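You operate a simulated robot arm through the tools that you are given. There is no shell and no other tool.

You run a simulated robot arm. Do the job below in one go: nothing can be reset, and whatever is moved stays where it is left.

## Task
Swing the vise round to the 15 mark and clamp it there.
Fine: loosen both vise levers first and tighten both again; leave the vise handle.

Only the result counts: the job must be done as asked and must still hold three seconds after the hand-in. Knocking over, shifting, dropping, spilling or breaking anything else fails it.

## Robot
A 7-joint arm with a three-finger gripper, fixed in place. Base frame: the origin is at the foot of the arm, x ahead of it, y to its left, z up. Lengths are in cm, angles in degrees, forces in N, time in s.
Its first joint turns from -166.0 to 166.0 degrees. Payload 2.69 kg.
Tool frame: the origin (TCP) lies between the finger pads and is the grasp point; the fingertips stand 3 cm ahead of it; z points along the fingers, y is the line along which they close. The gripper opens to 12.8 cm. The gripper's body begins 11.7 cm behind the TCP.
Orientation is that of the tool frame in the base frame, as a unit quaternion [x, y, z, w]. With the fingers straight down and closing along the base's y, the tool's x points along the base's -x, its y along +y and its z along -z.

## Interface
- The arm moves only by the tool servo_tool. Its arguments are lists of equal length, an entry for each row: "turn": the turn, a rotation vector about the tool's x, y, z in units of 60 degrees (1.0 is 60 degrees), a list of three; "xyz": the shift along the tool's x, y, z in units of 300 mm (1.0 is 300 mm), a list of three; "claw": the gripper command, from -1 (fully open) to 1 (shut), values between in proportion. In form: {"turn": [[rx, ry, rz], ...], "xyz": [[x, y, z], ...], "claw": [claw, ...]}. A call has 1 to 20 rows; each row is the pose to reach, as a shift and turn from the pose commanded when the call began, along the tool's axes at that moment. A call with a number of a shift or a turn outside -1 to 1 is refused whole. Rows are played at 5 a second. More than 5 cm and 8.6 degrees between two rows, or a gripper value outside its range, and nothing of the call is played. Where a pose cannot be reached the arm comes as near as it can. A force on the tool above 90 N (or 10 N above the force at the start of the call, whichever is more), or a blocked arm, ends the call early, and 0.2 s more pass. Each finger halts on what it meets, pressing with about 38 N; the grip force reading is that of the motor and also rises with nothing between the fingers. The clock runs only during rows and for 0.2 s after the last one: add rows that repeat a pose to give the fingers time. The reply holds the time, the measured pose of the TCP, the force on the tool along the base axes, the opening and the grip force, in the units named above and with some noise, with the torque about the TCP (base axes, N m) and any sound that the robot's microphone picked up.
- Cameras (640 x 400 px; columns grow to the right, rows downward): "scene" is fixed at [5.89, -64.99, 153.03]; the picture's right is [0.92, -0.39, 0.00], its down [-0.10, -0.24, -0.96] and it looks along [0.37, 0.89, -0.26] (base axes); focal length 313 px, centre (320, 200). "wrist" rides on the gripper at [5.8, 5.4, -13.1] in the tool frame; the picture's right is [-0.68, 0.74, 0.00], its down [-0.62, -0.57, -0.55] and it looks along [-0.40, -0.37, 0.84] (tool axes); focal length 234 px, centre (320, 200). There is no depth. A picture from a camera that has moved, and an enlarged one, comes with that camera's place and axes in the base frame and with its lens. The place of the scene camera against the robot may be out by one fixed shift of up to 1.2 cm in any direction.
- snapshot(camera): a new picture of that camera. The clock stands still meanwhile.
- slide_trunk(by): slides the trunk up (or, below 0, down) by that many cm; the arm rides with it, the base frame stays. It gives what a move gives, with no picture.
- inspect(camera, box): a new picture of the part [left, top, right, bottom] of that camera's present view, enlarged. The clock stands still meanwhile.
- close_job(): hands the job in; it is judged then, once.

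Places have to be worked out from the pictures, the camera data and where the tool is seen. Open the gripper and draw the arm clear of the work before you hand the job in, unless the task says otherwise.

The tools are called after "Emit:" as name(argument=value, ...) on one line, values as JSON. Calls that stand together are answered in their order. servo_tool: Moves the arm, as the interface text tells. Its arguments: {"type":"object","properties":{"turn":{"type":"array","items":{"type":"array","items":{"type":"number"}}},"xyz":{"type":"array","items":{"type":"array","items":{"type":"number"}}},"claw":{"type":"array","items":{"type":"number"}}},"required":["turn","xyz","claw"]} The other tools are called the same way: slide_trunk (by) slides the trunk up or down; snapshot (camera) takes a picture; inspect (camera, box) takes an enlarged picture of a part of a camera's view; close_job () hands the job in.

At the start:

```text
time_s: 0.0
eef_pos: [14.35, 54.77, 131.96]
tool_rot: [0.0, 1.0, 0.0, 0.0]
contact_force: [-0.4, -0.3, -0.1]
moment: [0.04, 0.0, 0.0]
opening: 12.78
grasp_force: 0.0
trunk travel left (down, up): [-17.5, 17.5]
```

scene: 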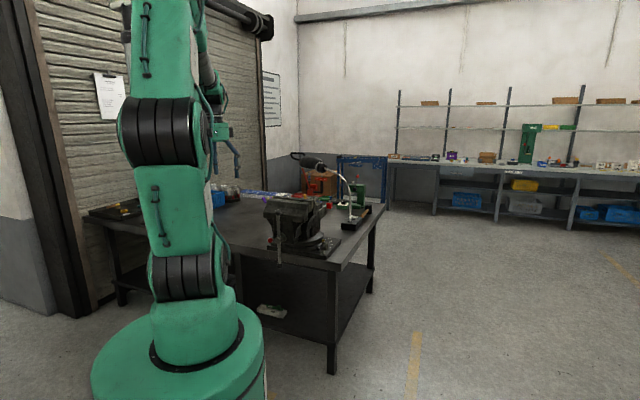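
wrist: 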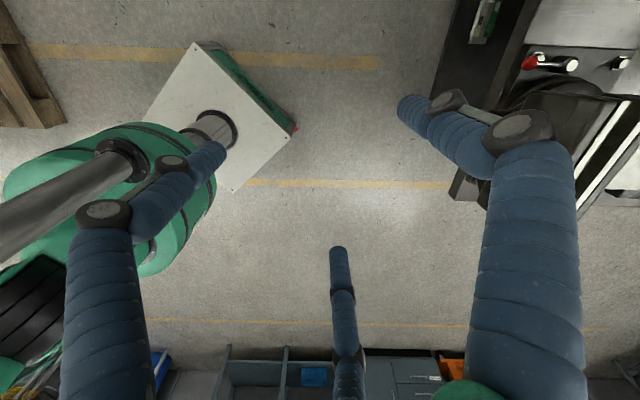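

I start by looking closely at the vise in both views before moving.

Emit:
inspect(camera="scene", box=[230, 140, 390, 270])

Emit:
inspect(camera="wrist", box=[440, 0, 640, 220])

```text
3.08 times, centred on (310, 205) of scene
camera zoom: at [5.89, -64.99, 153.03], right [0.92, -0.39, 0.0], down [-0.1, -0.24, -0.96], along [0.37, 0.89, -0.26], focal length 963 px, centre (351, 185)
```

zoom: 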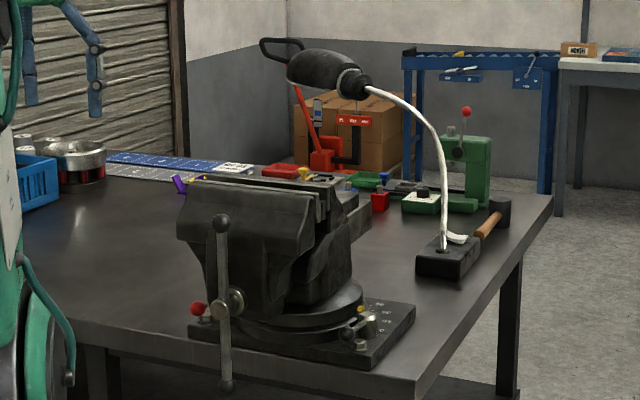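

```text
1.82 times, centred on (540, 110) of wrist
camera zoom: at [8.61, 59.96, 144.96], right [0.68, 0.74, 0.0], down [0.62, -0.57, 0.55], along [0.4, -0.37, -0.84], focal length 426 px, centre (-80, 364)
```

zoom: 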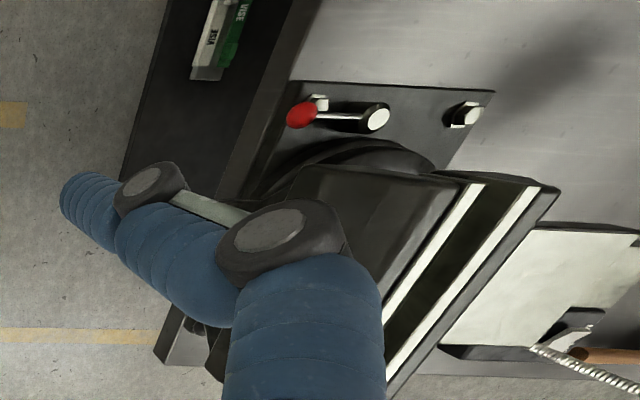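

The vise sits on the bench around (60, 88), with its base plate near z 84 and top near z 111. One lever has a red knob at about (42, 92, 86) and the other a yellow knob at about (70, 85, 86). I move toward it, staying high and yawing so the wrist camera looks outward at the vise.

Emit:
servo_tool(turn=[[0, 0, -0.125], [0, 0, -0.25], [0, 0, -0.375], [0, 0, -0.5], [0, 0, -0.625], [0, 0, -0.75], [0, 0, -0.875], [0, 0, -1.0]], xyz=[[-0.09, 0.046, 0.0], [-0.18, 0.093, 0.0], [-0.27, 0.14, 0.0], [-0.36, 0.186, 0.05], [-0.45, 0.233, 0.1], [-0.54, 0.28, 0.15], [-0.63, 0.326, 0.2], [-0.722, 0.373, 0.25]], claw=[-1, -1, -1, -1, -1, -1, -1, -1])

```text
time_s: 1.8
eef_pos: [36.1, 66.0, 124.37]
tool_rot: [-0.501, 0.866, -0.001, 0.0]
contact_force: [0.0, -0.7, 0.0]
moment: [0.01, -0.03, 0.01]
opening: 12.78
grasp_force: 0.0
trunk travel left (down, up): [-17.5, 17.5]
```

The arm is at (36, 66, 124) as commanded. I turn a further 43 degrees in yaw.

Emit:
servo_tool(turn=[[0, 0, -0.12], [0, 0, -0.24], [0, 0, -0.36], [0, 0, -0.48], [0, 0, -0.6], [0, 0, -0.717]], xyz=[[0, 0, 0], [0, 0, 0], [0, 0, 0], [0, 0, 0], [0, 0, 0], [0, 0, 0]], claw=[-1, -1, -1, -1, -1, -1])

Emit:
snapshot(camera="wrist")

Emit:
snapshot(camera="scene")

```text
time_s: 3.2
eef_pos: [36.16, 65.79, 124.51]
tool_rot: [0.783, -0.622, 0.0, 0.0]
contact_force: [-0.1, -0.5, 0.2]
moment: [0.02, 0.02, 0.02]
opening: 12.81
grasp_force: 0.0
trunk travel left (down, up): [-17.5, 17.5]
```

```text
taken
camera wrist: at [32.25, 58.9, 137.45], right [-0.87, 0.49, 0.0], down [0.41, 0.73, 0.55], along [0.27, 0.48, -0.84], focal length 234 px, centre (320, 200)
```

wrist: 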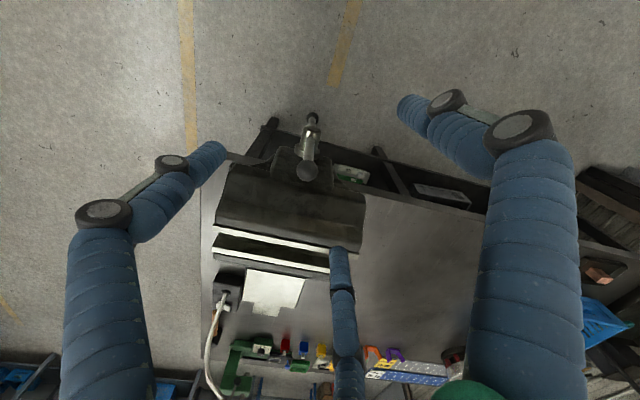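

```text
taken
```

scene: 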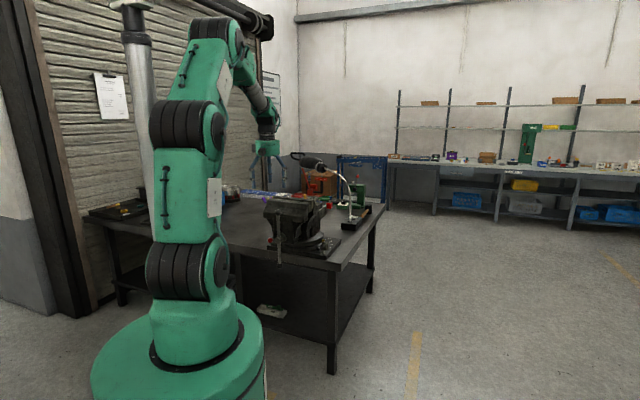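

The vise front with its handle faces the robot. I zoom in on the base plate and the gripper in the scene view.

Emit:
inspect(camera="scene", box=[265, 215, 345, 265])

Emit:
inspect(camera="scene", box=[225, 110, 325, 185])

Emit:
inspect(camera="wrist", box=[190, 100, 390, 260])

```text
8.00 times, centred on (305, 240) of scene
camera zoom: at [5.89, -64.99, 153.03], right [0.92, -0.39, 0.0], down [-0.1, -0.24, -0.96], along [0.37, 0.89, -0.26], focal length 2503 px, centre (440, -120)
```

zoom: 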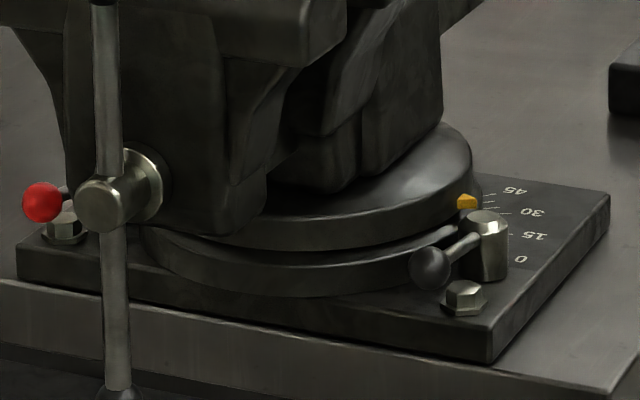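

```text
5.33 times, centred on (275, 148) of scene
camera zoom: at [5.89, -64.99, 153.03], right [0.92, -0.39, 0.0], down [-0.1, -0.24, -0.96], along [0.37, 0.89, -0.26], focal length 1668 px, centre (560, 480)
```

zoom: 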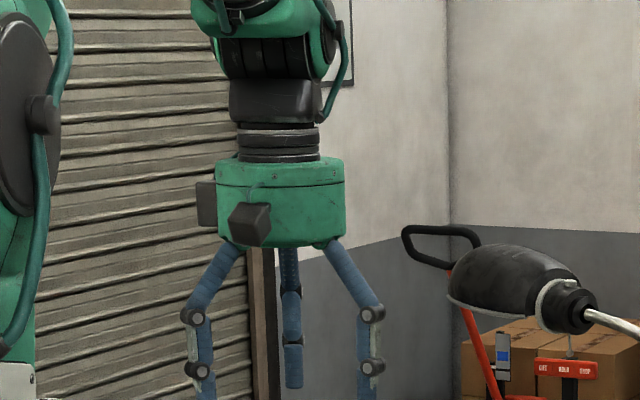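

```text
2.50 times, centred on (290, 180) of wrist
camera zoom: at [32.25, 58.9, 137.45], right [-0.87, 0.49, 0.0], down [0.41, 0.73, 0.55], along [0.27, 0.48, -0.84], focal length 585 px, centre (395, 250)
```

zoom: 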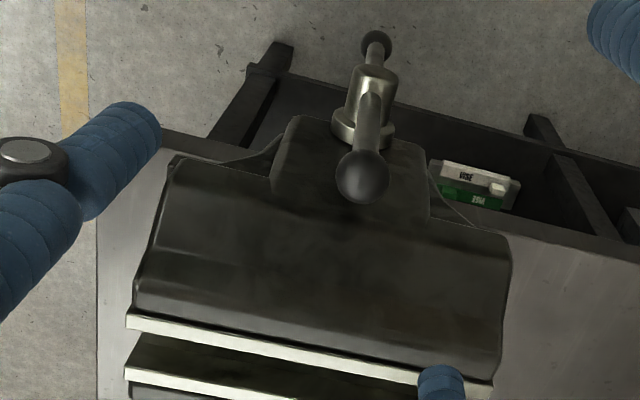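

The plate carries marks 0, 15, 30 and 45 with a yellow pointer, and the right lever has a black knob. I move sideways, staying high, to look down on the dial.

Emit:
servo_tool(turn=[[0, 0, 0], [0, 0, 0], [0, 0, 0], [0, 0, 0], [0, 0, 0], [0, 0, 0]], xyz=[[0.05, -0.125, 0], [0.1, -0.25, 0], [0.15, -0.375, 0], [0.2, -0.5, 0], [0.25, -0.625, 0], [0.304, -0.75, 0]], claw=[-1, -1, -1, -1, -1, -1])

Emit:
snapshot(camera="wrist")

```text
time_s: 4.6
eef_pos: [60.23, 61.99, 124.4]
tool_rot: [0.782, -0.623, 0.0, 0.0]
contact_force: [-0.3, -0.4, -0.3]
moment: [-0.01, 0.0, 0.01]
opening: 12.79
grasp_force: 0.0
trunk travel left (down, up): [-17.5, 17.5]
```

```text
taken
camera wrist: at [56.37, 55.06, 137.36], right [-0.87, 0.49, 0.0], down [0.41, 0.73, 0.55], along [0.27, 0.48, -0.84], focal length 234 px, centre (320, 200)
```

wrist: 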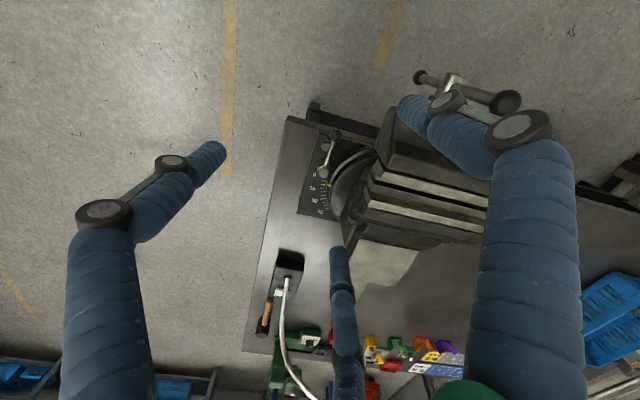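

The dial is visible from above at about (325, 185). I enlarge it.

Emit:
inspect(camera="wrist", box=[290, 115, 390, 225])

Emit:
inspect(camera="wrist", box=[240, 80, 520, 260])

```text
3.64 times, centred on (340, 170) of wrist
camera zoom: at [56.37, 55.06, 137.36], right [-0.87, 0.49, 0.0], down [0.41, 0.73, 0.55], along [0.27, 0.48, -0.84], focal length 852 px, centre (247, 309)
```

zoom: 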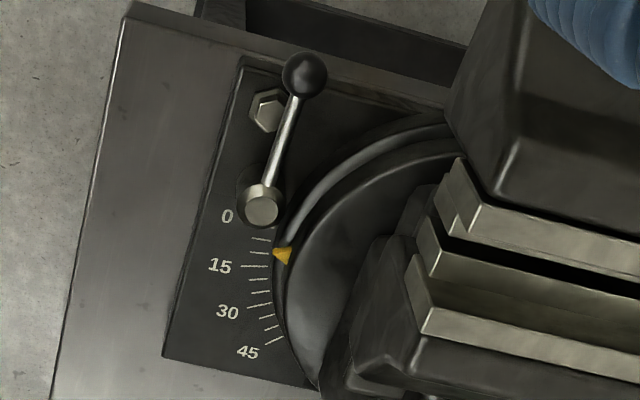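

```text
2.22 times, centred on (380, 170) of wrist
camera zoom: at [56.37, 55.06, 137.36], right [-0.87, 0.49, 0.0], down [0.41, 0.73, 0.55], along [0.27, 0.48, -0.84], focal length 520 px, centre (187, 267)
```

zoom: 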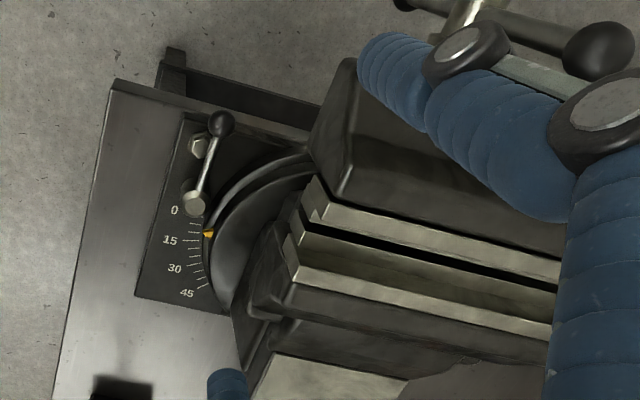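

By my fit the dial centre is at about (60.0, 88.7). The 0 mark lies at bearing −45.5° and the 15 mark at −30.4°. The pointer is raised above the plate, so parallax makes it read high; it is probably near 0. Before touching anything I check the note-like objects for lever directions.

Emit:
inspect(camera="scene", box=[245, 295, 305, 330])

Emit:
inspect(camera="scene", box=[85, 65, 135, 125])

Emit:
inspect(camera="scene", box=[255, 60, 300, 140])

Emit:
inspect(camera="scene", box=[255, 185, 305, 260])

```text
10.67 times, centred on (275, 312) of scene
camera zoom: at [5.89, -64.99, 153.03], right [0.92, -0.39, 0.0], down [-0.1, -0.24, -0.96], along [0.37, 0.89, -0.26], focal length 3337 px, centre (800, -1000)
```

zoom: 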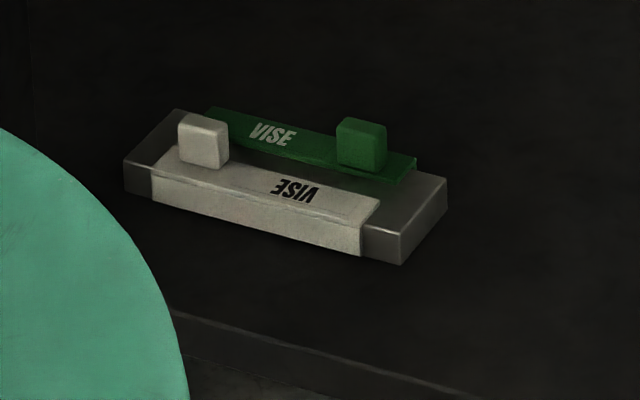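

```text
6.67 times, centred on (110, 95) of scene
camera zoom: at [5.89, -64.99, 153.03], right [0.92, -0.39, 0.0], down [-0.1, -0.24, -0.96], along [0.37, 0.89, -0.26], focal length 2086 px, centre (1720, 900)
```

zoom: 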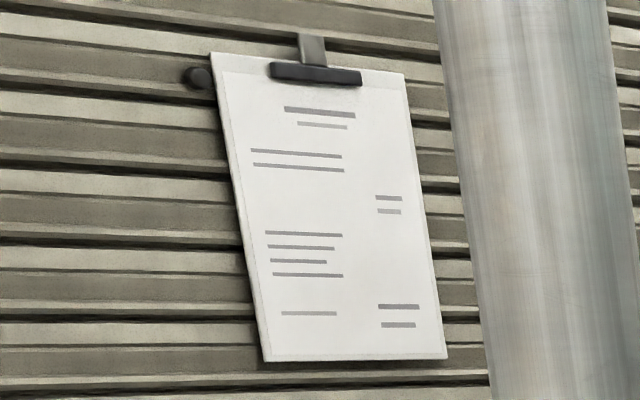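

```text
5.00 times, centred on (278, 100) of scene
camera zoom: at [5.89, -64.99, 153.03], right [0.92, -0.39, 0.0], down [-0.1, -0.24, -0.96], along [0.37, 0.89, -0.26], focal length 1564 px, centre (532, 700)
```

zoom: 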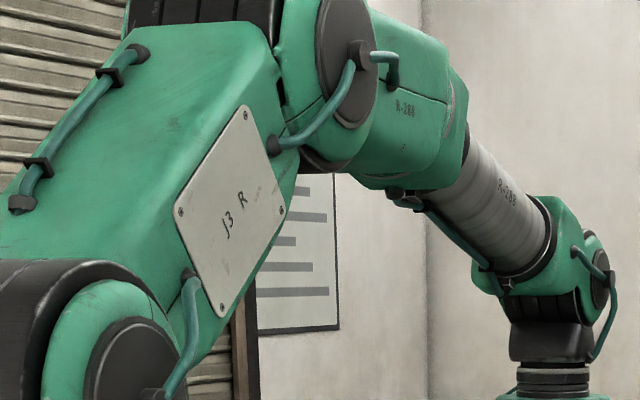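

```text
5.33 times, centred on (280, 222) of scene
camera zoom: at [5.89, -64.99, 153.03], right [0.92, -0.39, 0.0], down [-0.1, -0.24, -0.96], along [0.37, 0.89, -0.26], focal length 1668 px, centre (533, 80)
```

zoom: 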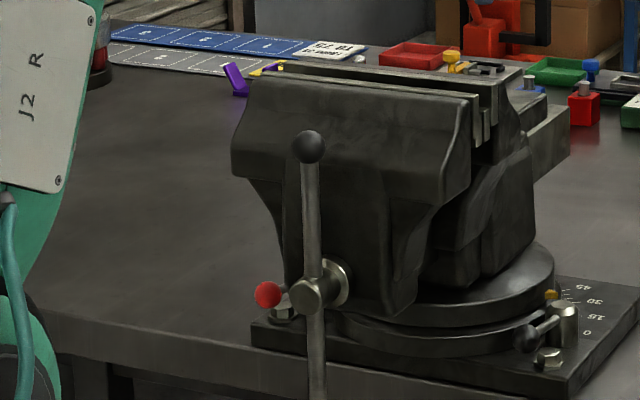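

The shelf object is only a jaw cover holder, so it gives no lever directions. I move over to the left side, still above the vise top, to look at the red lever and the left jaw end.

Emit:
servo_tool(turn=[[0, 0, 0.0625], [0, 0, 0.125], [0, 0, 0.1875], [0, 0, 0.25], [0, 0, 0.3125], [0, 0, 0.375], [0, 0, 0.4375], [0, 0, 0.5]], xyz=[[-0.1065, 0.092, 0.0], [-0.213, 0.1835, 0.0], [-0.3195, 0.275, 0.0], [-0.426, 0.367, 0.0], [-0.5325, 0.459, 0.02], [-0.639, 0.55, 0.04], [-0.7455, 0.642, 0.06], [-0.852, 0.734, 0.08]], claw=[-1, -1, -1, -1, -1, -1, -1, -1])

Emit:
snapshot(camera="wrist")

Emit:
inspect(camera="wrist", box=[180, 100, 420, 260])

```text
time_s: 6.4
eef_pos: [32.99, 82.03, 121.92]
tool_rot: [-0.594, 0.804, 0.0, 0.001]
contact_force: [0.6, -0.3, -0.4]
moment: [-0.03, 0.02, 0.0]
opening: 12.81
grasp_force: 0.1
trunk travel left (down, up): [-17.5, 17.5]
```

```text
taken
camera wrist: at [26.14, 78.08, 134.97], right [-0.51, 0.86, 0.0], down [0.72, 0.42, 0.55], along [0.47, 0.28, -0.84], focal length 234 px, centre (320, 200)
```

wrist: 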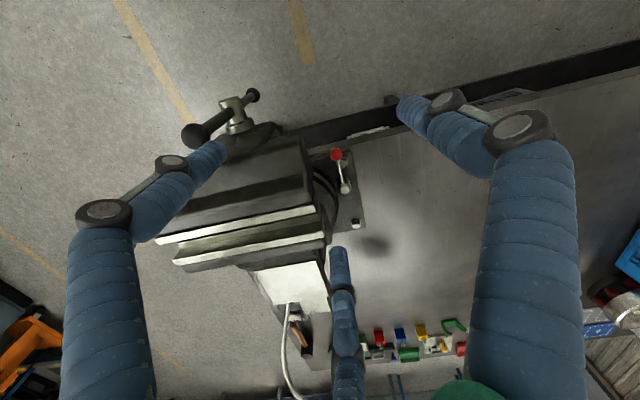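

```text
2.50 times, centred on (300, 180) of wrist
camera zoom: at [26.14, 78.08, 134.97], right [-0.51, 0.86, 0.0], down [0.72, 0.42, 0.55], along [0.47, 0.28, -0.84], focal length 585 px, centre (370, 250)
```

zoom: 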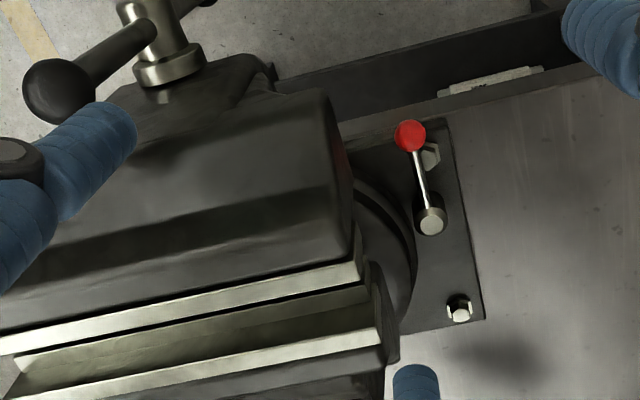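

The red knob is at about (40.4, 90.3, 89) with its pivot at (46.5, 96.3). The right pivot is at (67.4, 76) with its knob at (61.1, 69.7). I expect counterclockwise to loosen, so I close the gripper and tilt the tool 40° with the body leaning west. I'll approach the red lever from its outer side, clear of the jaw head.

Emit:
servo_tool(turn=[[0.106, -0.033, 0], [0.212, -0.065, 0], [0.319, -0.098, 0], [0.425, -0.131, 0], [0.531, -0.163, 0], [0.637, -0.196, 0]], xyz=[[-0.038, 0.064, 0.02], [-0.077, 0.128, 0.06], [-0.115, 0.192, 0.12], [-0.153, 0.257, 0.19], [-0.192, 0.321, 0.26], [-0.23, 0.385, 0.333]], claw=[1, 1, 1, 1, 1, 1])

Emit:
snapshot(camera="wrist")

Emit:
inspect(camera="scene", box=[200, 100, 360, 270])

```text
time_s: 8.0
eef_pos: [33.73, 89.26, 114.7]
tool_rot: [-0.514, 0.786, -0.207, 0.273]
contact_force: [0.4, 0.3, -0.4]
moment: [-0.04, 0.03, -0.02]
opening: 0.19
grasp_force: 31.2
trunk travel left (down, up): [-17.5, 17.5]
stopped in row 6: the arm was blocked; the commanded pose is now the measured one
```

```text
taken
camera wrist: at [19.65, 86.51, 120.08], right [-0.29, 0.91, -0.3], down [0.24, 0.37, 0.9], along [0.93, 0.19, -0.33], focal length 234 px, centre (320, 200)
```

wrist: 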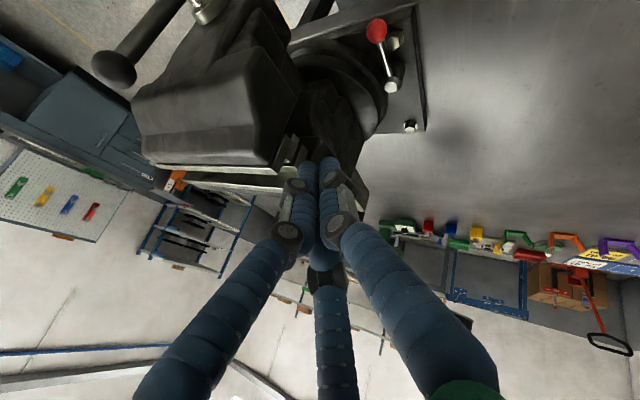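

```text
2.35 times, centred on (280, 185) of scene
camera zoom: at [5.89, -64.99, 153.03], right [0.92, -0.39, 0.0], down [-0.1, -0.24, -0.96], along [0.37, 0.89, -0.26], focal length 736 px, centre (414, 235)
```

zoom: 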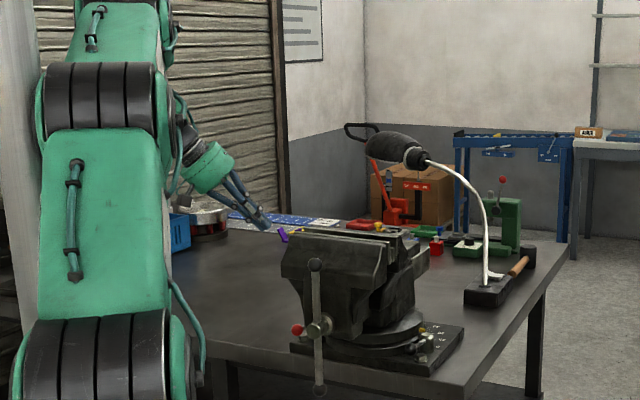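

The call stopped with the arm blocked: the tilt reached 40° but x didn't move, with near-zero force, so this looks like a joint limit rather than contact. I back off along the tool axis and roll the tool back toward its starting yaw to free the wrist.

Emit:
servo_tool(turn=[[0, 0, 0.14], [0, 0, 0.28], [0, 0, 0.42], [0, 0, 0.56], [0, 0, 0.7], [0, 0, 0.84], [0, 0, 0.98]], xyz=[[0, 0, -0.05], [0, 0, -0.1], [0, 0, -0.15], [0, 0, -0.2], [0, 0, -0.23], [0, 0, -0.25], [0, 0, -0.267]], claw=[1, 1, 1, 1, 1, 1, 1])

```text
time_s: 9.8
eef_pos: [33.44, 87.99, 118.92]
tool_rot: [-0.036, 0.939, -0.067, 0.336]
contact_force: [-0.2, -0.4, 0.0]
moment: [0.01, 0.04, -0.02]
opening: 0.25
grasp_force: 31.4
trunk travel left (down, up): [-17.5, 17.5]
stopped in row 7: the arm was blocked; the commanded pose is now the measured one
```

x still won't move although the roll went through. I look at the whole arm to see what limits it.

Emit:
snapshot(camera="scene")

Emit:
snapshot(camera="wrist")

```text
taken
```

scene: 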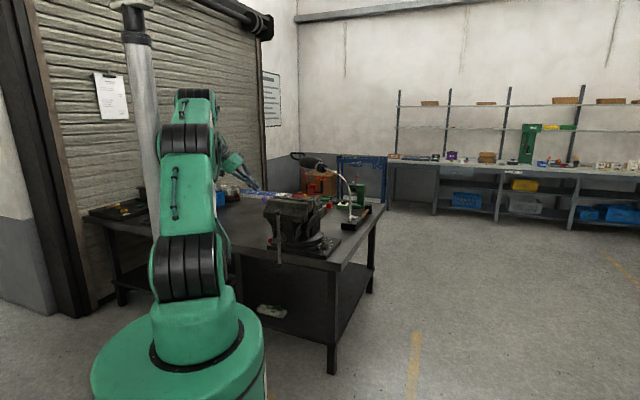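

```text
taken
camera wrist: at [20.54, 93.84, 124.34], right [0.5, 0.8, 0.32], down [0.14, -0.44, 0.89], along [0.85, -0.4, -0.33], focal length 234 px, centre (320, 200)
```

wrist: 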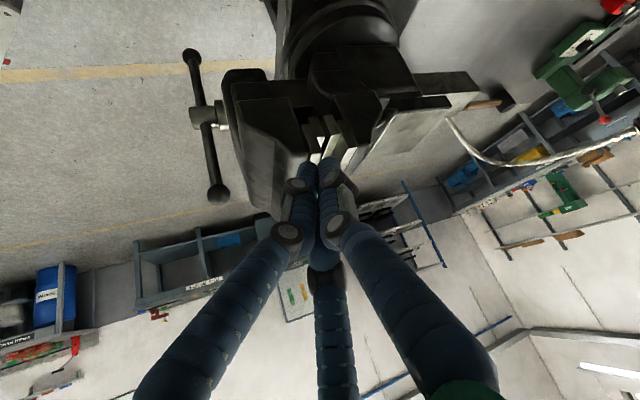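

Emit:
inspect(camera="scene", box=[80, 0, 280, 220])

Emit:
inspect(camera="scene", box=[60, 150, 290, 400])

```text
1.82 times, centred on (180, 110) of scene
camera zoom: at [5.89, -64.99, 153.03], right [0.92, -0.39, 0.0], down [-0.1, -0.24, -0.96], along [0.37, 0.89, -0.26], focal length 569 px, centre (574, 364)
```

zoom: 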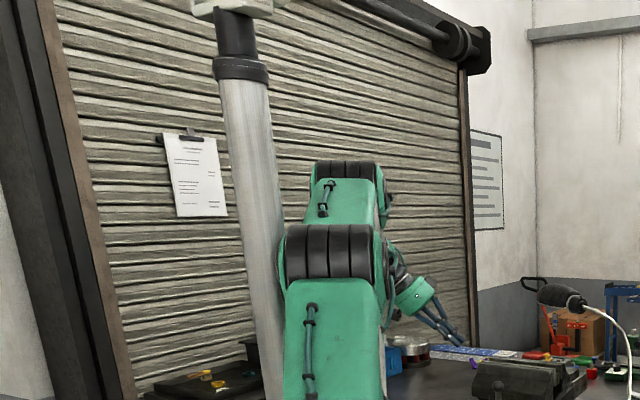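

```text
1.60 times, centred on (175, 275) of scene
camera zoom: at [5.89, -64.99, 153.03], right [0.92, -0.39, 0.0], down [-0.1, -0.24, -0.96], along [0.37, 0.89, -0.26], focal length 501 px, centre (552, 80)
```

zoom: 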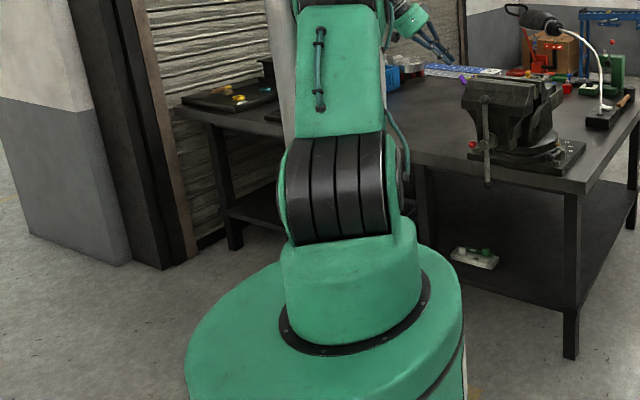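

A fixed pole stands just left of the arm's upper link and stops joint 1 from swinging further left, so the wrist has to stay at x of about 18 or more. I shift to (38.7, 95), still high, turning the lean slightly outward, and will then descend straight down.

Emit:
servo_tool(turn=[[-0.042, -0.01, -0.051], [-0.083, -0.02, -0.102], [-0.125, -0.03, -0.153], [-0.125, -0.03, -0.153]], xyz=[[-0.054, 0.076, 0.03], [-0.109, 0.151, 0.059], [-0.163, 0.227, 0.089], [-0.163, 0.227, 0.089]], claw=[1, 1, 1, 1])

```text
time_s: 10.8
eef_pos: [38.46, 95.34, 119.04]
tool_rot: [-0.136, 0.929, -0.03, 0.342]
contact_force: [0.8, -0.2, -0.5]
moment: [-0.01, -0.01, 0.01]
opening: 0.18
grasp_force: 31.8
trunk travel left (down, up): [-17.5, 17.5]
```

The pose was reached with no contact. Now I descend beside the red lever on its outer side, stopping about 8 cm above contact height to check alignment.

Emit:
servo_tool(turn=[[0, 0, 0], [0, 0, 0], [0, 0, 0], [0, 0, 0], [0, 0, 0], [0, 0, 0]], xyz=[[0.087, 0.012, 0.087], [0.174, 0.024, 0.173], [0.26, 0.037, 0.26], [0.347, 0.049, 0.346], [0.434, 0.061, 0.433], [0.521, 0.073, 0.519]], claw=[1, 1, 1, 1, 1, 1])

Emit:
snapshot(camera="wrist")

Emit:
inspect(camera="scene", box=[200, 150, 350, 270])

```text
time_s: 12.2
eef_pos: [36.57, 93.63, 97.03]
tool_rot: [-0.136, 0.93, -0.029, 0.341]
contact_force: [0.7, -0.2, 0.5]
moment: [0.0, 0.02, -0.02]
opening: 0.21
grasp_force: 31.2
trunk travel left (down, up): [-17.5, 17.5]
```

```text
taken
camera wrist: at [22.61, 96.68, 102.45], right [0.32, 0.89, 0.32], down [0.23, -0.4, 0.89], along [0.92, -0.21, -0.33], focal length 234 px, centre (320, 200)
```

wrist: 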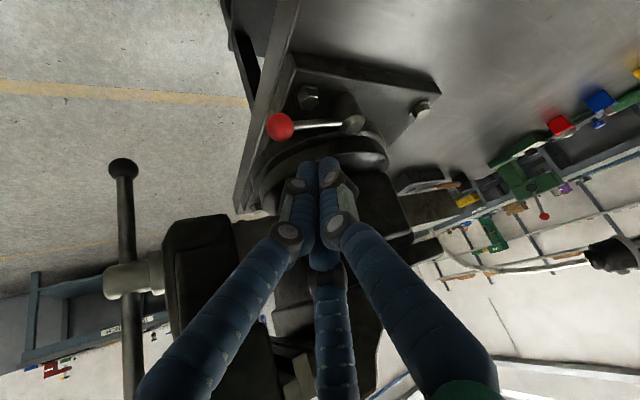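

```text
3.33 times, centred on (275, 210) of scene
camera zoom: at [5.89, -64.99, 153.03], right [0.92, -0.39, 0.0], down [-0.1, -0.24, -0.96], along [0.37, 0.89, -0.26], focal length 1043 px, centre (470, 167)
```

zoom: 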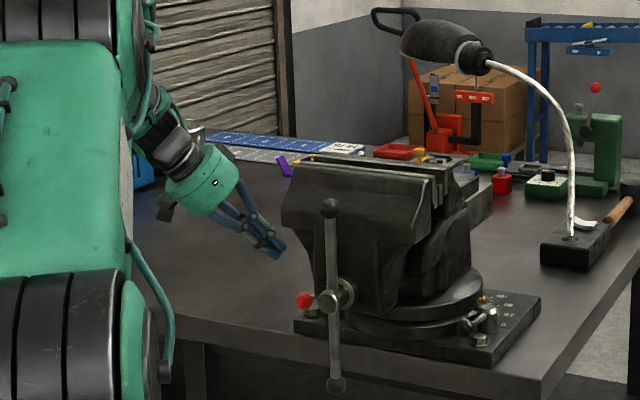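

By triangulating between wrist views I put the red knob at (41.2, 91.0, 86.6), its pivot at (47.8, 97.8), the plate top at z ≈ 81 and the corner bolt top at z ≈ 83.5. I descend to lever height, about 4.5 cm outside the knob.

Emit:
servo_tool(turn=[[0, 0, 0], [0, 0, 0], [0, 0, 0], [0, 0, 0]], xyz=[[0.05, 0.016, 0.07], [0.1, 0.032, 0.14], [0.14, 0.045, 0.2], [0.177, 0.057, 0.259]], claw=[1, 1, 1, 1])

Emit:
snapshot(camera="wrist")

```text
time_s: 13.2
eef_pos: [37.32, 93.99, 87.26]
tool_rot: [-0.135, 0.929, -0.029, 0.342]
contact_force: [0.3, 0.8, 0.5]
moment: [-0.01, 0.04, -0.02]
opening: 0.2
grasp_force: 31.2
trunk travel left (down, up): [-17.5, 17.5]
```

```text
taken
camera wrist: at [23.38, 97.18, 92.76], right [0.32, 0.89, 0.32], down [0.23, -0.4, 0.89], along [0.92, -0.21, -0.33], focal length 234 px, centre (320, 200)
```

wrist: 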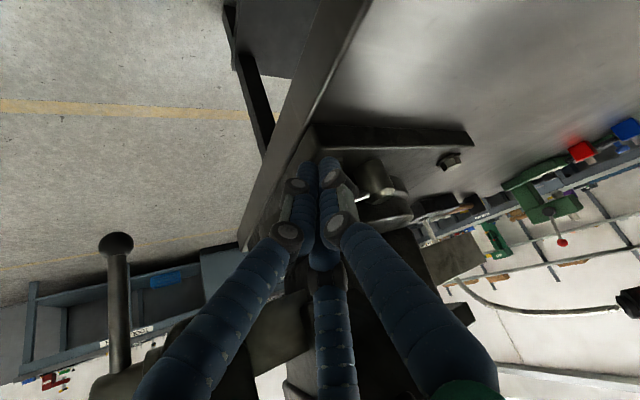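

The closed fingertips are just outside the knob at lever height, with no contact. I push southeast in small steps, which turns the lever counterclockwise seen from above.

Emit:
servo_tool(turn=[[0, 0, 0], [0, 0, 0], [0, 0, 0], [0, 0, 0], [0, 0, 0], [0, 0, 0]], xyz=[[-0.011, -0.03, 0.015], [-0.022, -0.059, 0.03], [-0.028, -0.078, 0.039], [-0.034, -0.097, 0.048], [-0.04, -0.115, 0.057], [-0.045, -0.133, 0.065]], claw=[1, 1, 1, 1, 1, 1])

Emit:
snapshot(camera="wrist")

Emit:
inspect(camera="scene", box=[225, 190, 345, 270])

```text
time_s: 14.2
eef_pos: [38.34, 92.7, 87.46]
tool_rot: [-0.141, 0.929, -0.022, 0.341]
contact_force: [-13.7, 27.2, -12.1]
moment: [0.06, 0.75, 0.34]
opening: 0.22
grasp_force: 31.2
trunk travel left (down, up): [-17.5, 17.5]
stopped in row 4: the force on the tool passed its limit at 97 N (the readings are from after the stop); the commanded pose is now the measured one
```

```text
taken
camera wrist: at [24.47, 95.58, 92.96], right [0.31, 0.89, 0.33], down [0.24, -0.4, 0.88], along [0.92, -0.19, -0.34], focal length 234 px, centre (320, 200)
```

wrist: 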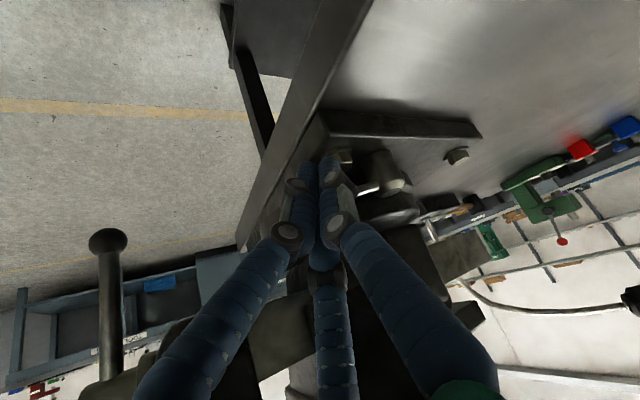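

```text
5.00 times, centred on (285, 230) of scene
camera zoom: at [5.89, -64.99, 153.03], right [0.92, -0.39, 0.0], down [-0.1, -0.24, -0.96], along [0.37, 0.89, -0.26], focal length 1564 px, centre (495, 50)
```

zoom: 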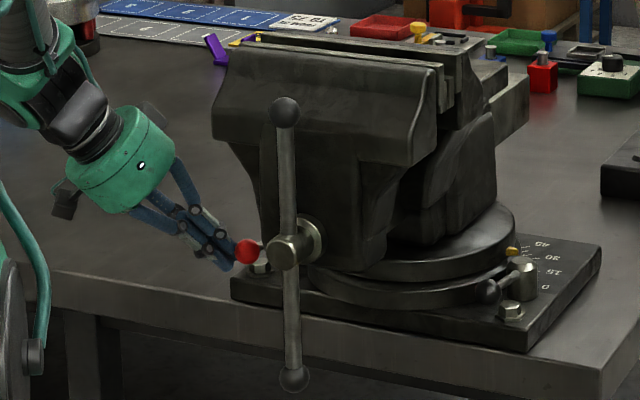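

The knob took 97 N counterclockwise without moving, so that is probably the tight direction for this lever. I release, lift, go round the knob's end and set the finger on its inner side to try pulling it outward.

Emit:
servo_tool(turn=[[0, 0, 0], [0, 0, 0], [0, 0, 0], [0, 0, 0], [0, 0, 0]], xyz=[[0.016, 0.044, -0.021], [-0.057, 0.028, -0.11], [-0.13, 0.012, -0.2], [-0.098, -0.06, -0.213], [-0.065, -0.132, -0.226]], claw=[1, 1, 1, 1, 1])

Emit:
snapshot(camera="wrist")

```text
time_s: 15.4
eef_pos: [36.68, 88.93, 94.53]
tool_rot: [-0.14, 0.929, -0.022, 0.342]
contact_force: [0.5, 0.6, -0.1]
moment: [-0.04, -0.01, -0.03]
opening: 0.22
grasp_force: 31.8
trunk travel left (down, up): [-17.5, 17.5]
```

```text
taken
camera wrist: at [22.83, 91.71, 100.12], right [0.31, 0.89, 0.33], down [0.23, -0.4, 0.88], along [0.92, -0.2, -0.34], focal length 234 px, centre (320, 200)
```

wrist: 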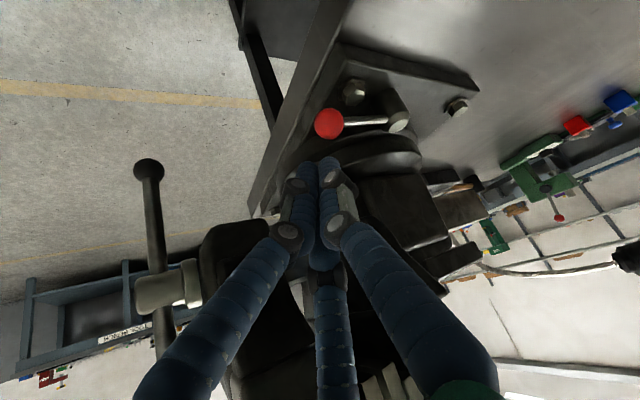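

The knob is confirmed at about (41.4, 91, 86.6). I slide down along the tool axis to the inner (southeast) side of the knob.

Emit:
servo_tool(turn=[[0, 0, 0], [0, 0, 0], [0, 0, 0], [0, 0, 0]], xyz=[[0.008, -0.026, 0.075], [0.008, -0.026, 0.15], [0.008, -0.026, 0.225], [0.008, -0.026, 0.299]], claw=[1, 1, 1, 1])

Emit:
snapshot(camera="wrist")

Emit:
inspect(camera="scene", box=[225, 190, 345, 270])

```text
time_s: 16.4
eef_pos: [42.44, 88.74, 87.91]
tool_rot: [-0.14, 0.929, -0.02, 0.342]
contact_force: [0.5, 0.3, 0.1]
moment: [-0.05, 0.07, -0.03]
opening: 0.2
grasp_force: 31.6
trunk travel left (down, up): [-17.5, 17.5]
```

```text
taken
camera wrist: at [28.58, 91.44, 93.37], right [0.31, 0.89, 0.33], down [0.23, -0.41, 0.88], along [0.92, -0.2, -0.34], focal length 234 px, centre (320, 200)
```

wrist: 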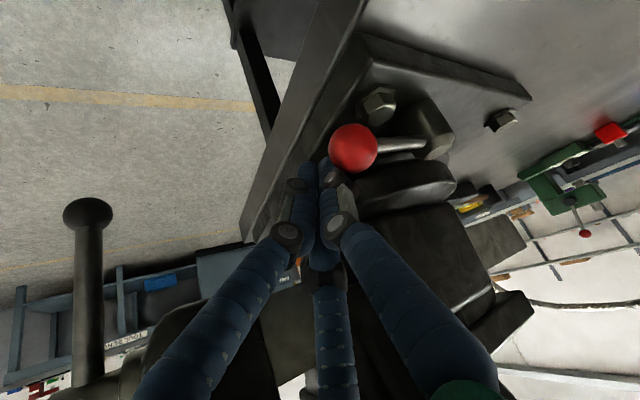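

```text
5.00 times, centred on (285, 230) of scene
camera zoom: at [5.89, -64.99, 153.03], right [0.92, -0.39, 0.0], down [-0.1, -0.24, -0.96], along [0.37, 0.89, -0.26], focal length 1564 px, centre (495, 50)
```

zoom: 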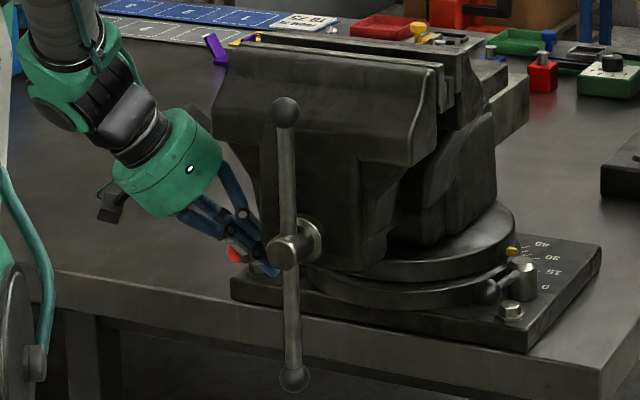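

The finger is on the inner side of the knob and touching nothing. I pull northwest in small steps, which turns the lever clockwise from above.

Emit:
servo_tool(turn=[[0, 0, 0], [0, 0, 0], [0, 0, 0], [0, 0, 0], [0, 0, 0], [0, 0, 0]], xyz=[[0.004, 0.012, -0.006], [0.008, 0.023, -0.011], [0.013, 0.035, -0.017], [0.017, 0.047, -0.023], [0.021, 0.058, -0.029], [0.0257, 0.07, -0.0344]], claw=[1, 1, 1, 1, 1, 1])

Emit:
snapshot(camera="wrist")

```text
time_s: 17.8
eef_pos: [40.86, 90.39, 87.75]
tool_rot: [-0.14, 0.929, -0.021, 0.341]
contact_force: [1.1, -0.6, 0.6]
moment: [0.02, 0.0, 0.01]
opening: 0.19
grasp_force: 31.5
trunk travel left (down, up): [-17.5, 17.5]
```

```text
taken
camera wrist: at [26.84, 93.05, 93.23], right [0.31, 0.89, 0.33], down [0.23, -0.4, 0.88], along [0.92, -0.2, -0.34], focal length 234 px, centre (320, 200)
```

wrist: 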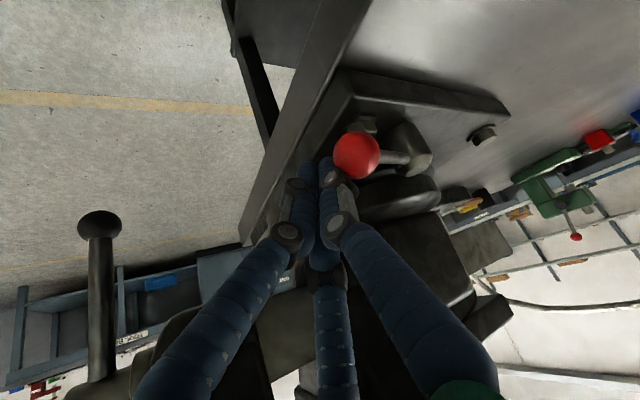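

The knob moved with almost no force. The lever has turned about 15° clockwise, so outward is the loosening direction. I keep following its arc toward about 45°.

Emit:
servo_tool(turn=[[0, 0, 0], [0, 0, 0], [0, 0, 0], [0, 0, 0], [0, 0, 0], [0, 0, 0], [0, 0, 0], [0, 0, 0], [0, 0, 0]], xyz=[[0.007, 0.027, -0.0095], [0.014, 0.055, -0.019], [0.021, 0.082, -0.0285], [0.0287, 0.109, -0.038], [0.0287, 0.129, -0.042], [0.0287, 0.149, -0.046], [0.028, 0.17, -0.05], [0.028, 0.19, -0.053], [0.028, 0.19, -0.053]], claw=[1, 1, 1, 1, 1, 1, 1, 1, 1])

Emit:
snapshot(camera="wrist")

Emit:
inspect(camera="scene", box=[225, 190, 345, 270])

```text
time_s: 19.8
eef_pos: [37.74, 95.36, 87.54]
tool_rot: [-0.14, 0.929, -0.021, 0.342]
contact_force: [-0.5, 0.9, 0.2]
moment: [0.03, 0.0, -0.01]
opening: 0.19
grasp_force: 30.9
trunk travel left (down, up): [-17.5, 17.5]
```

```text
taken
camera wrist: at [23.82, 98.16, 93.04], right [0.31, 0.89, 0.33], down [0.23, -0.4, 0.88], along [0.92, -0.2, -0.34], focal length 234 px, centre (320, 200)
```

wrist: 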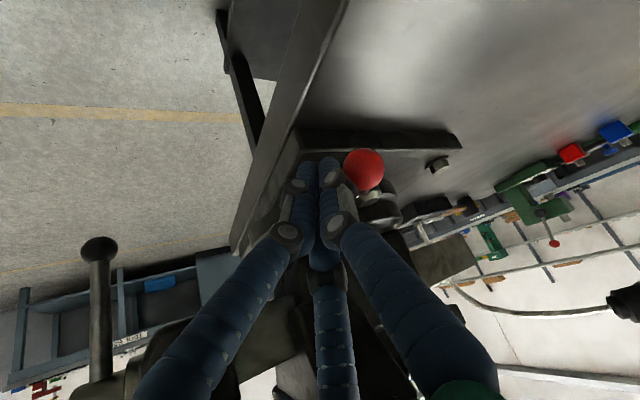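

```text
5.00 times, centred on (285, 230) of scene
camera zoom: at [5.89, -64.99, 153.03], right [0.92, -0.39, 0.0], down [-0.1, -0.24, -0.96], along [0.37, 0.89, -0.26], focal length 1564 px, centre (495, 50)
```

zoom: 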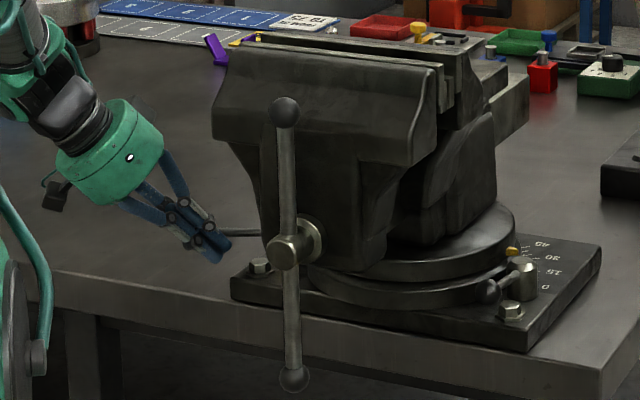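

The lever has turned about 50° clockwise and still moves freely. I push further to find its stop.

Emit:
servo_tool(turn=[[0, 0, 0], [0, 0, 0], [0, 0, 0], [0, 0, 0], [0, 0, 0], [0, 0, 0], [0, 0, 0]], xyz=[[-0.007, 0.024, 0.001], [-0.015, 0.048, 0.003], [-0.022, 0.072, 0.004], [-0.029, 0.096, 0.005], [-0.037, 0.12, 0.007], [-0.044, 0.144, 0.008], [-0.044, 0.144, 0.008]], claw=[1, 1, 1, 1, 1, 1, 1])

Emit:
snapshot(camera="wrist")

```text
time_s: 21.4
eef_pos: [37.76, 99.95, 87.37]
tool_rot: [-0.14, 0.929, -0.022, 0.341]
contact_force: [-1.0, -4.6, -2.2]
moment: [-0.1, 0.04, 0.01]
opening: 0.21
grasp_force: 31.2
trunk travel left (down, up): [-17.5, 17.5]
```

```text
taken
camera wrist: at [23.87, 102.74, 92.98], right [0.31, 0.89, 0.32], down [0.24, -0.4, 0.88], along [0.92, -0.2, -0.34], focal length 234 px, centre (320, 200)
```

wrist: 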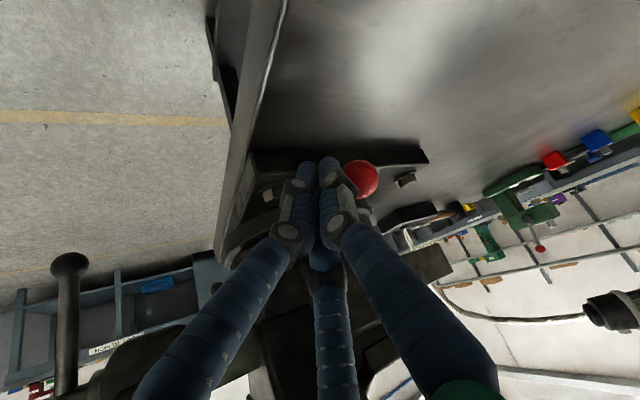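

The lever is at about 80° from its tight position, with a light 5 N reaction. I nudge slightly further to see whether a stop is near.

Emit:
servo_tool(turn=[[0, 0, 0], [0, 0, 0], [0, 0, 0], [0, 0, 0]], xyz=[[-0.011, 0.014, 0.006], [-0.022, 0.028, 0.013], [-0.033, 0.042, 0.019], [-0.033, 0.042, 0.019]], claw=[1, 1, 1, 1])

Emit:
snapshot(camera="wrist")

Emit:
inspect(camera="scene", box=[225, 190, 345, 270])

```text
time_s: 22.4
eef_pos: [38.15, 100.72, 86.41]
tool_rot: [-0.142, 0.93, -0.03, 0.337]
contact_force: [-40.6, -46.7, -54.6]
moment: [0.05, -0.55, 0.49]
opening: 0.6
grasp_force: 32.0
trunk travel left (down, up): [-17.5, 17.5]
```

```text
taken
camera wrist: at [24.26, 103.64, 91.89], right [0.32, 0.9, 0.31], down [0.24, -0.39, 0.89], along [0.92, -0.21, -0.34], focal length 234 px, centre (320, 200)
```

wrist: 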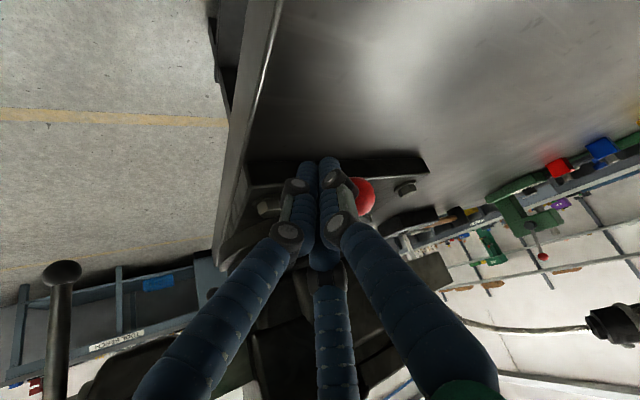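

```text
5.00 times, centred on (285, 230) of scene
camera zoom: at [5.89, -64.99, 153.03], right [0.92, -0.39, 0.0], down [-0.1, -0.24, -0.96], along [0.37, 0.89, -0.26], focal length 1564 px, centre (495, 50)
```

zoom: 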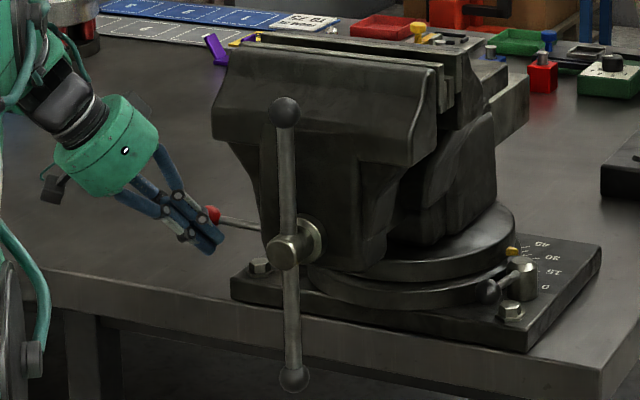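

A solid stop at about 80° means the red lever is fully loosened. I back off southward, then lift clear.

Emit:
servo_tool(turn=[[0, 0, 0], [0, 0, 0], [0, 0, 0], [0, 0, 0], [0, 0, 0], [0, 0, 0], [0, 0, 0], [0, 0, 0], [0, 0, 0]], xyz=[[0.028, -0.061, -0.024], [0.055, -0.121, -0.048], [-0.009, -0.147, -0.127], [-0.072, -0.172, -0.207], [-0.136, -0.198, -0.286], [-0.21, -0.223, -0.373], [-0.284, -0.248, -0.46], [-0.357, -0.272, -0.547], [-0.431, -0.297, -0.634]], claw=[1, 1, 1, 1, 1, 1, 1, 1, 1])

Emit:
snapshot(camera="wrist")

```text
time_s: 24.4
eef_pos: [37.77, 95.26, 111.54]
tool_rot: [-0.14, 0.929, -0.022, 0.341]
contact_force: [0.1, -0.3, 0.0]
moment: [0.02, 0.0, 0.04]
opening: 0.18
grasp_force: 31.6
trunk travel left (down, up): [-17.5, 17.5]
```

```text
taken
camera wrist: at [23.89, 98.12, 117.04], right [0.31, 0.89, 0.32], down [0.24, -0.4, 0.88], along [0.92, -0.2, -0.34], focal length 234 px, centre (320, 200)
```

wrist: 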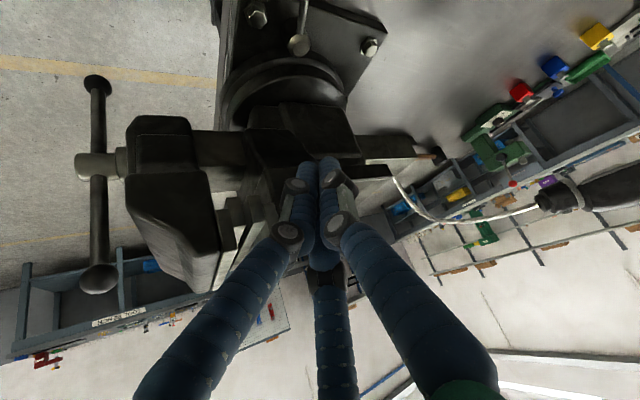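

The red lever is fully open and the arm is clear. For the black lever I mirror the approach: lift, swing over the vise front at z above 120 and turn the lean so the body tilts toward the robot.

Emit:
servo_tool(turn=[[-0.049, -0.011, -0.06], [-0.099, -0.022, -0.121], [-0.148, -0.032, -0.181], [-0.197, -0.043, -0.241], [-0.247, -0.054, -0.302], [-0.296, -0.065, -0.362], [-0.345, -0.075, -0.422], [-0.395, -0.086, -0.483], [-0.444, -0.097, -0.543]], xyz=[[-0.07, -0.015, -0.085], [-0.139, -0.031, -0.17], [-0.209, -0.046, -0.255], [-0.216, -0.172, -0.243], [-0.224, -0.298, -0.231], [-0.231, -0.424, -0.219], [-0.238, -0.549, -0.207], [-0.246, -0.675, -0.195], [-0.253, -0.801, -0.183]], claw=[1, 1, 1, 1, 1, 1, 1, 1, 1])

```text
time_s: 26.4
eef_pos: [45.99, 74.0, 124.09]
tool_rot: [-0.467, 0.815, 0.103, 0.327]
contact_force: [0.1, -0.6, -0.2]
moment: [-0.01, 0.0, -0.04]
opening: 0.21
grasp_force: 31.6
trunk travel left (down, up): [-17.5, 17.5]
```

I continue to the right side, completing the turn, to view the black lever.

Emit:
servo_tool(turn=[[-0.074, -0.016, -0.09], [-0.148, -0.033, -0.18], [-0.222, -0.049, -0.27], [-0.297, -0.065, -0.361], [-0.371, -0.082, -0.451], [-0.445, -0.098, -0.541], [-0.445, -0.098, -0.541]], xyz=[[0.041, -0.135, -0.01], [0.083, -0.27, -0.019], [0.124, -0.406, -0.029], [0.166, -0.541, -0.038], [0.207, -0.676, -0.048], [0.301, -0.656, 0.066], [0.396, -0.635, 0.181]], claw=[1, 1, 1, 1, 1, 1, 1])

Emit:
snapshot(camera="wrist")

```text
time_s: 28.0
eef_pos: [60.07, 58.09, 114.79]
tool_rot: [0.731, -0.59, -0.215, -0.267]
contact_force: [0.5, -0.1, 0.0]
moment: [-0.05, 0.04, 0.0]
opening: 0.18
grasp_force: 30.9
trunk travel left (down, up): [-17.5, 17.5]
```

```text
taken
camera wrist: at [56.11, 44.34, 120.36], right [-0.86, 0.39, 0.32], down [0.42, 0.2, 0.88], along [0.28, 0.9, -0.33], focal length 234 px, centre (320, 200)
```

wrist: 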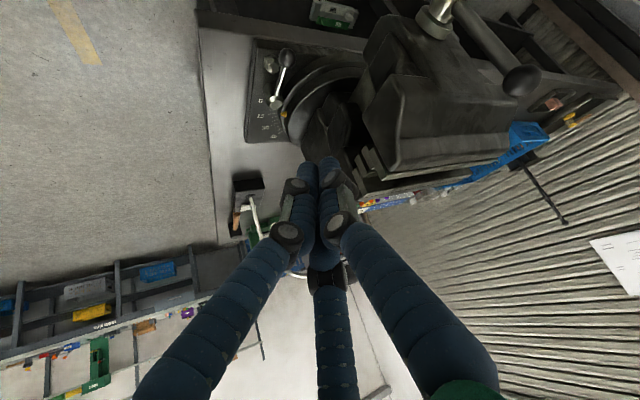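

Emit:
inspect(camera="wrist", box=[230, 20, 390, 160])

```text
2.86 times, centred on (310, 90) of wrist
camera zoom: at [56.11, 44.34, 120.36], right [-0.86, 0.39, 0.32], down [0.42, 0.2, 0.88], along [0.28, 0.9, -0.33], focal length 669 px, centre (349, 514)
```

zoom: 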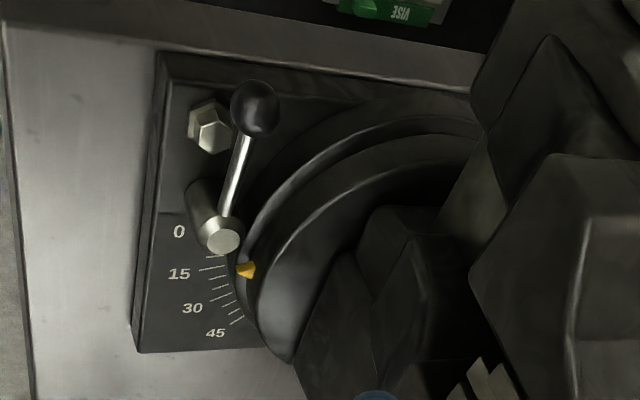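

I triangulate the black knob at (61.25, 70.5, 86.8), its pivot at (67.8, 77.1) and the dial centre at (60.2, 89.8). The pointer sits at −45.3°, which is the 0 mark, so I need +15° counterclockwise. I go to the pre-approach and slide in on the inner side of the black knob.

Emit:
servo_tool(turn=[[0, 0, 0], [0, 0, 0], [0, 0, 0], [0, 0, 0], [0, 0, 0]], xyz=[[0.044, 0.017, 0.137], [0.088, 0.034, 0.274], [0.132, 0.051, 0.41], [0.176, 0.068, 0.547], [0.22, 0.085, 0.684]], claw=[1, 1, 1, 1, 1])

Emit:
snapshot(camera="wrist")

```text
time_s: 29.2
eef_pos: [58.86, 66.11, 94.63]
tool_rot: [0.73, -0.591, -0.215, -0.268]
contact_force: [-0.4, 0.8, 0.2]
moment: [-0.08, 0.0, 0.03]
opening: 0.22
grasp_force: 31.7
trunk travel left (down, up): [-17.5, 17.5]
```

```text
taken
camera wrist: at [54.89, 52.36, 100.11], right [-0.86, 0.39, 0.32], down [0.42, 0.2, 0.89], along [0.28, 0.9, -0.33], focal length 234 px, centre (320, 200)
```

wrist: 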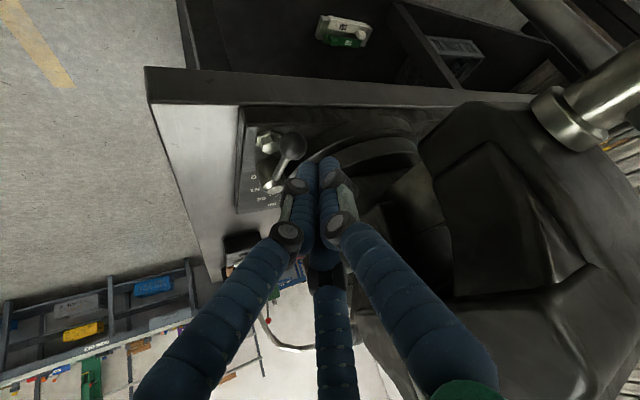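

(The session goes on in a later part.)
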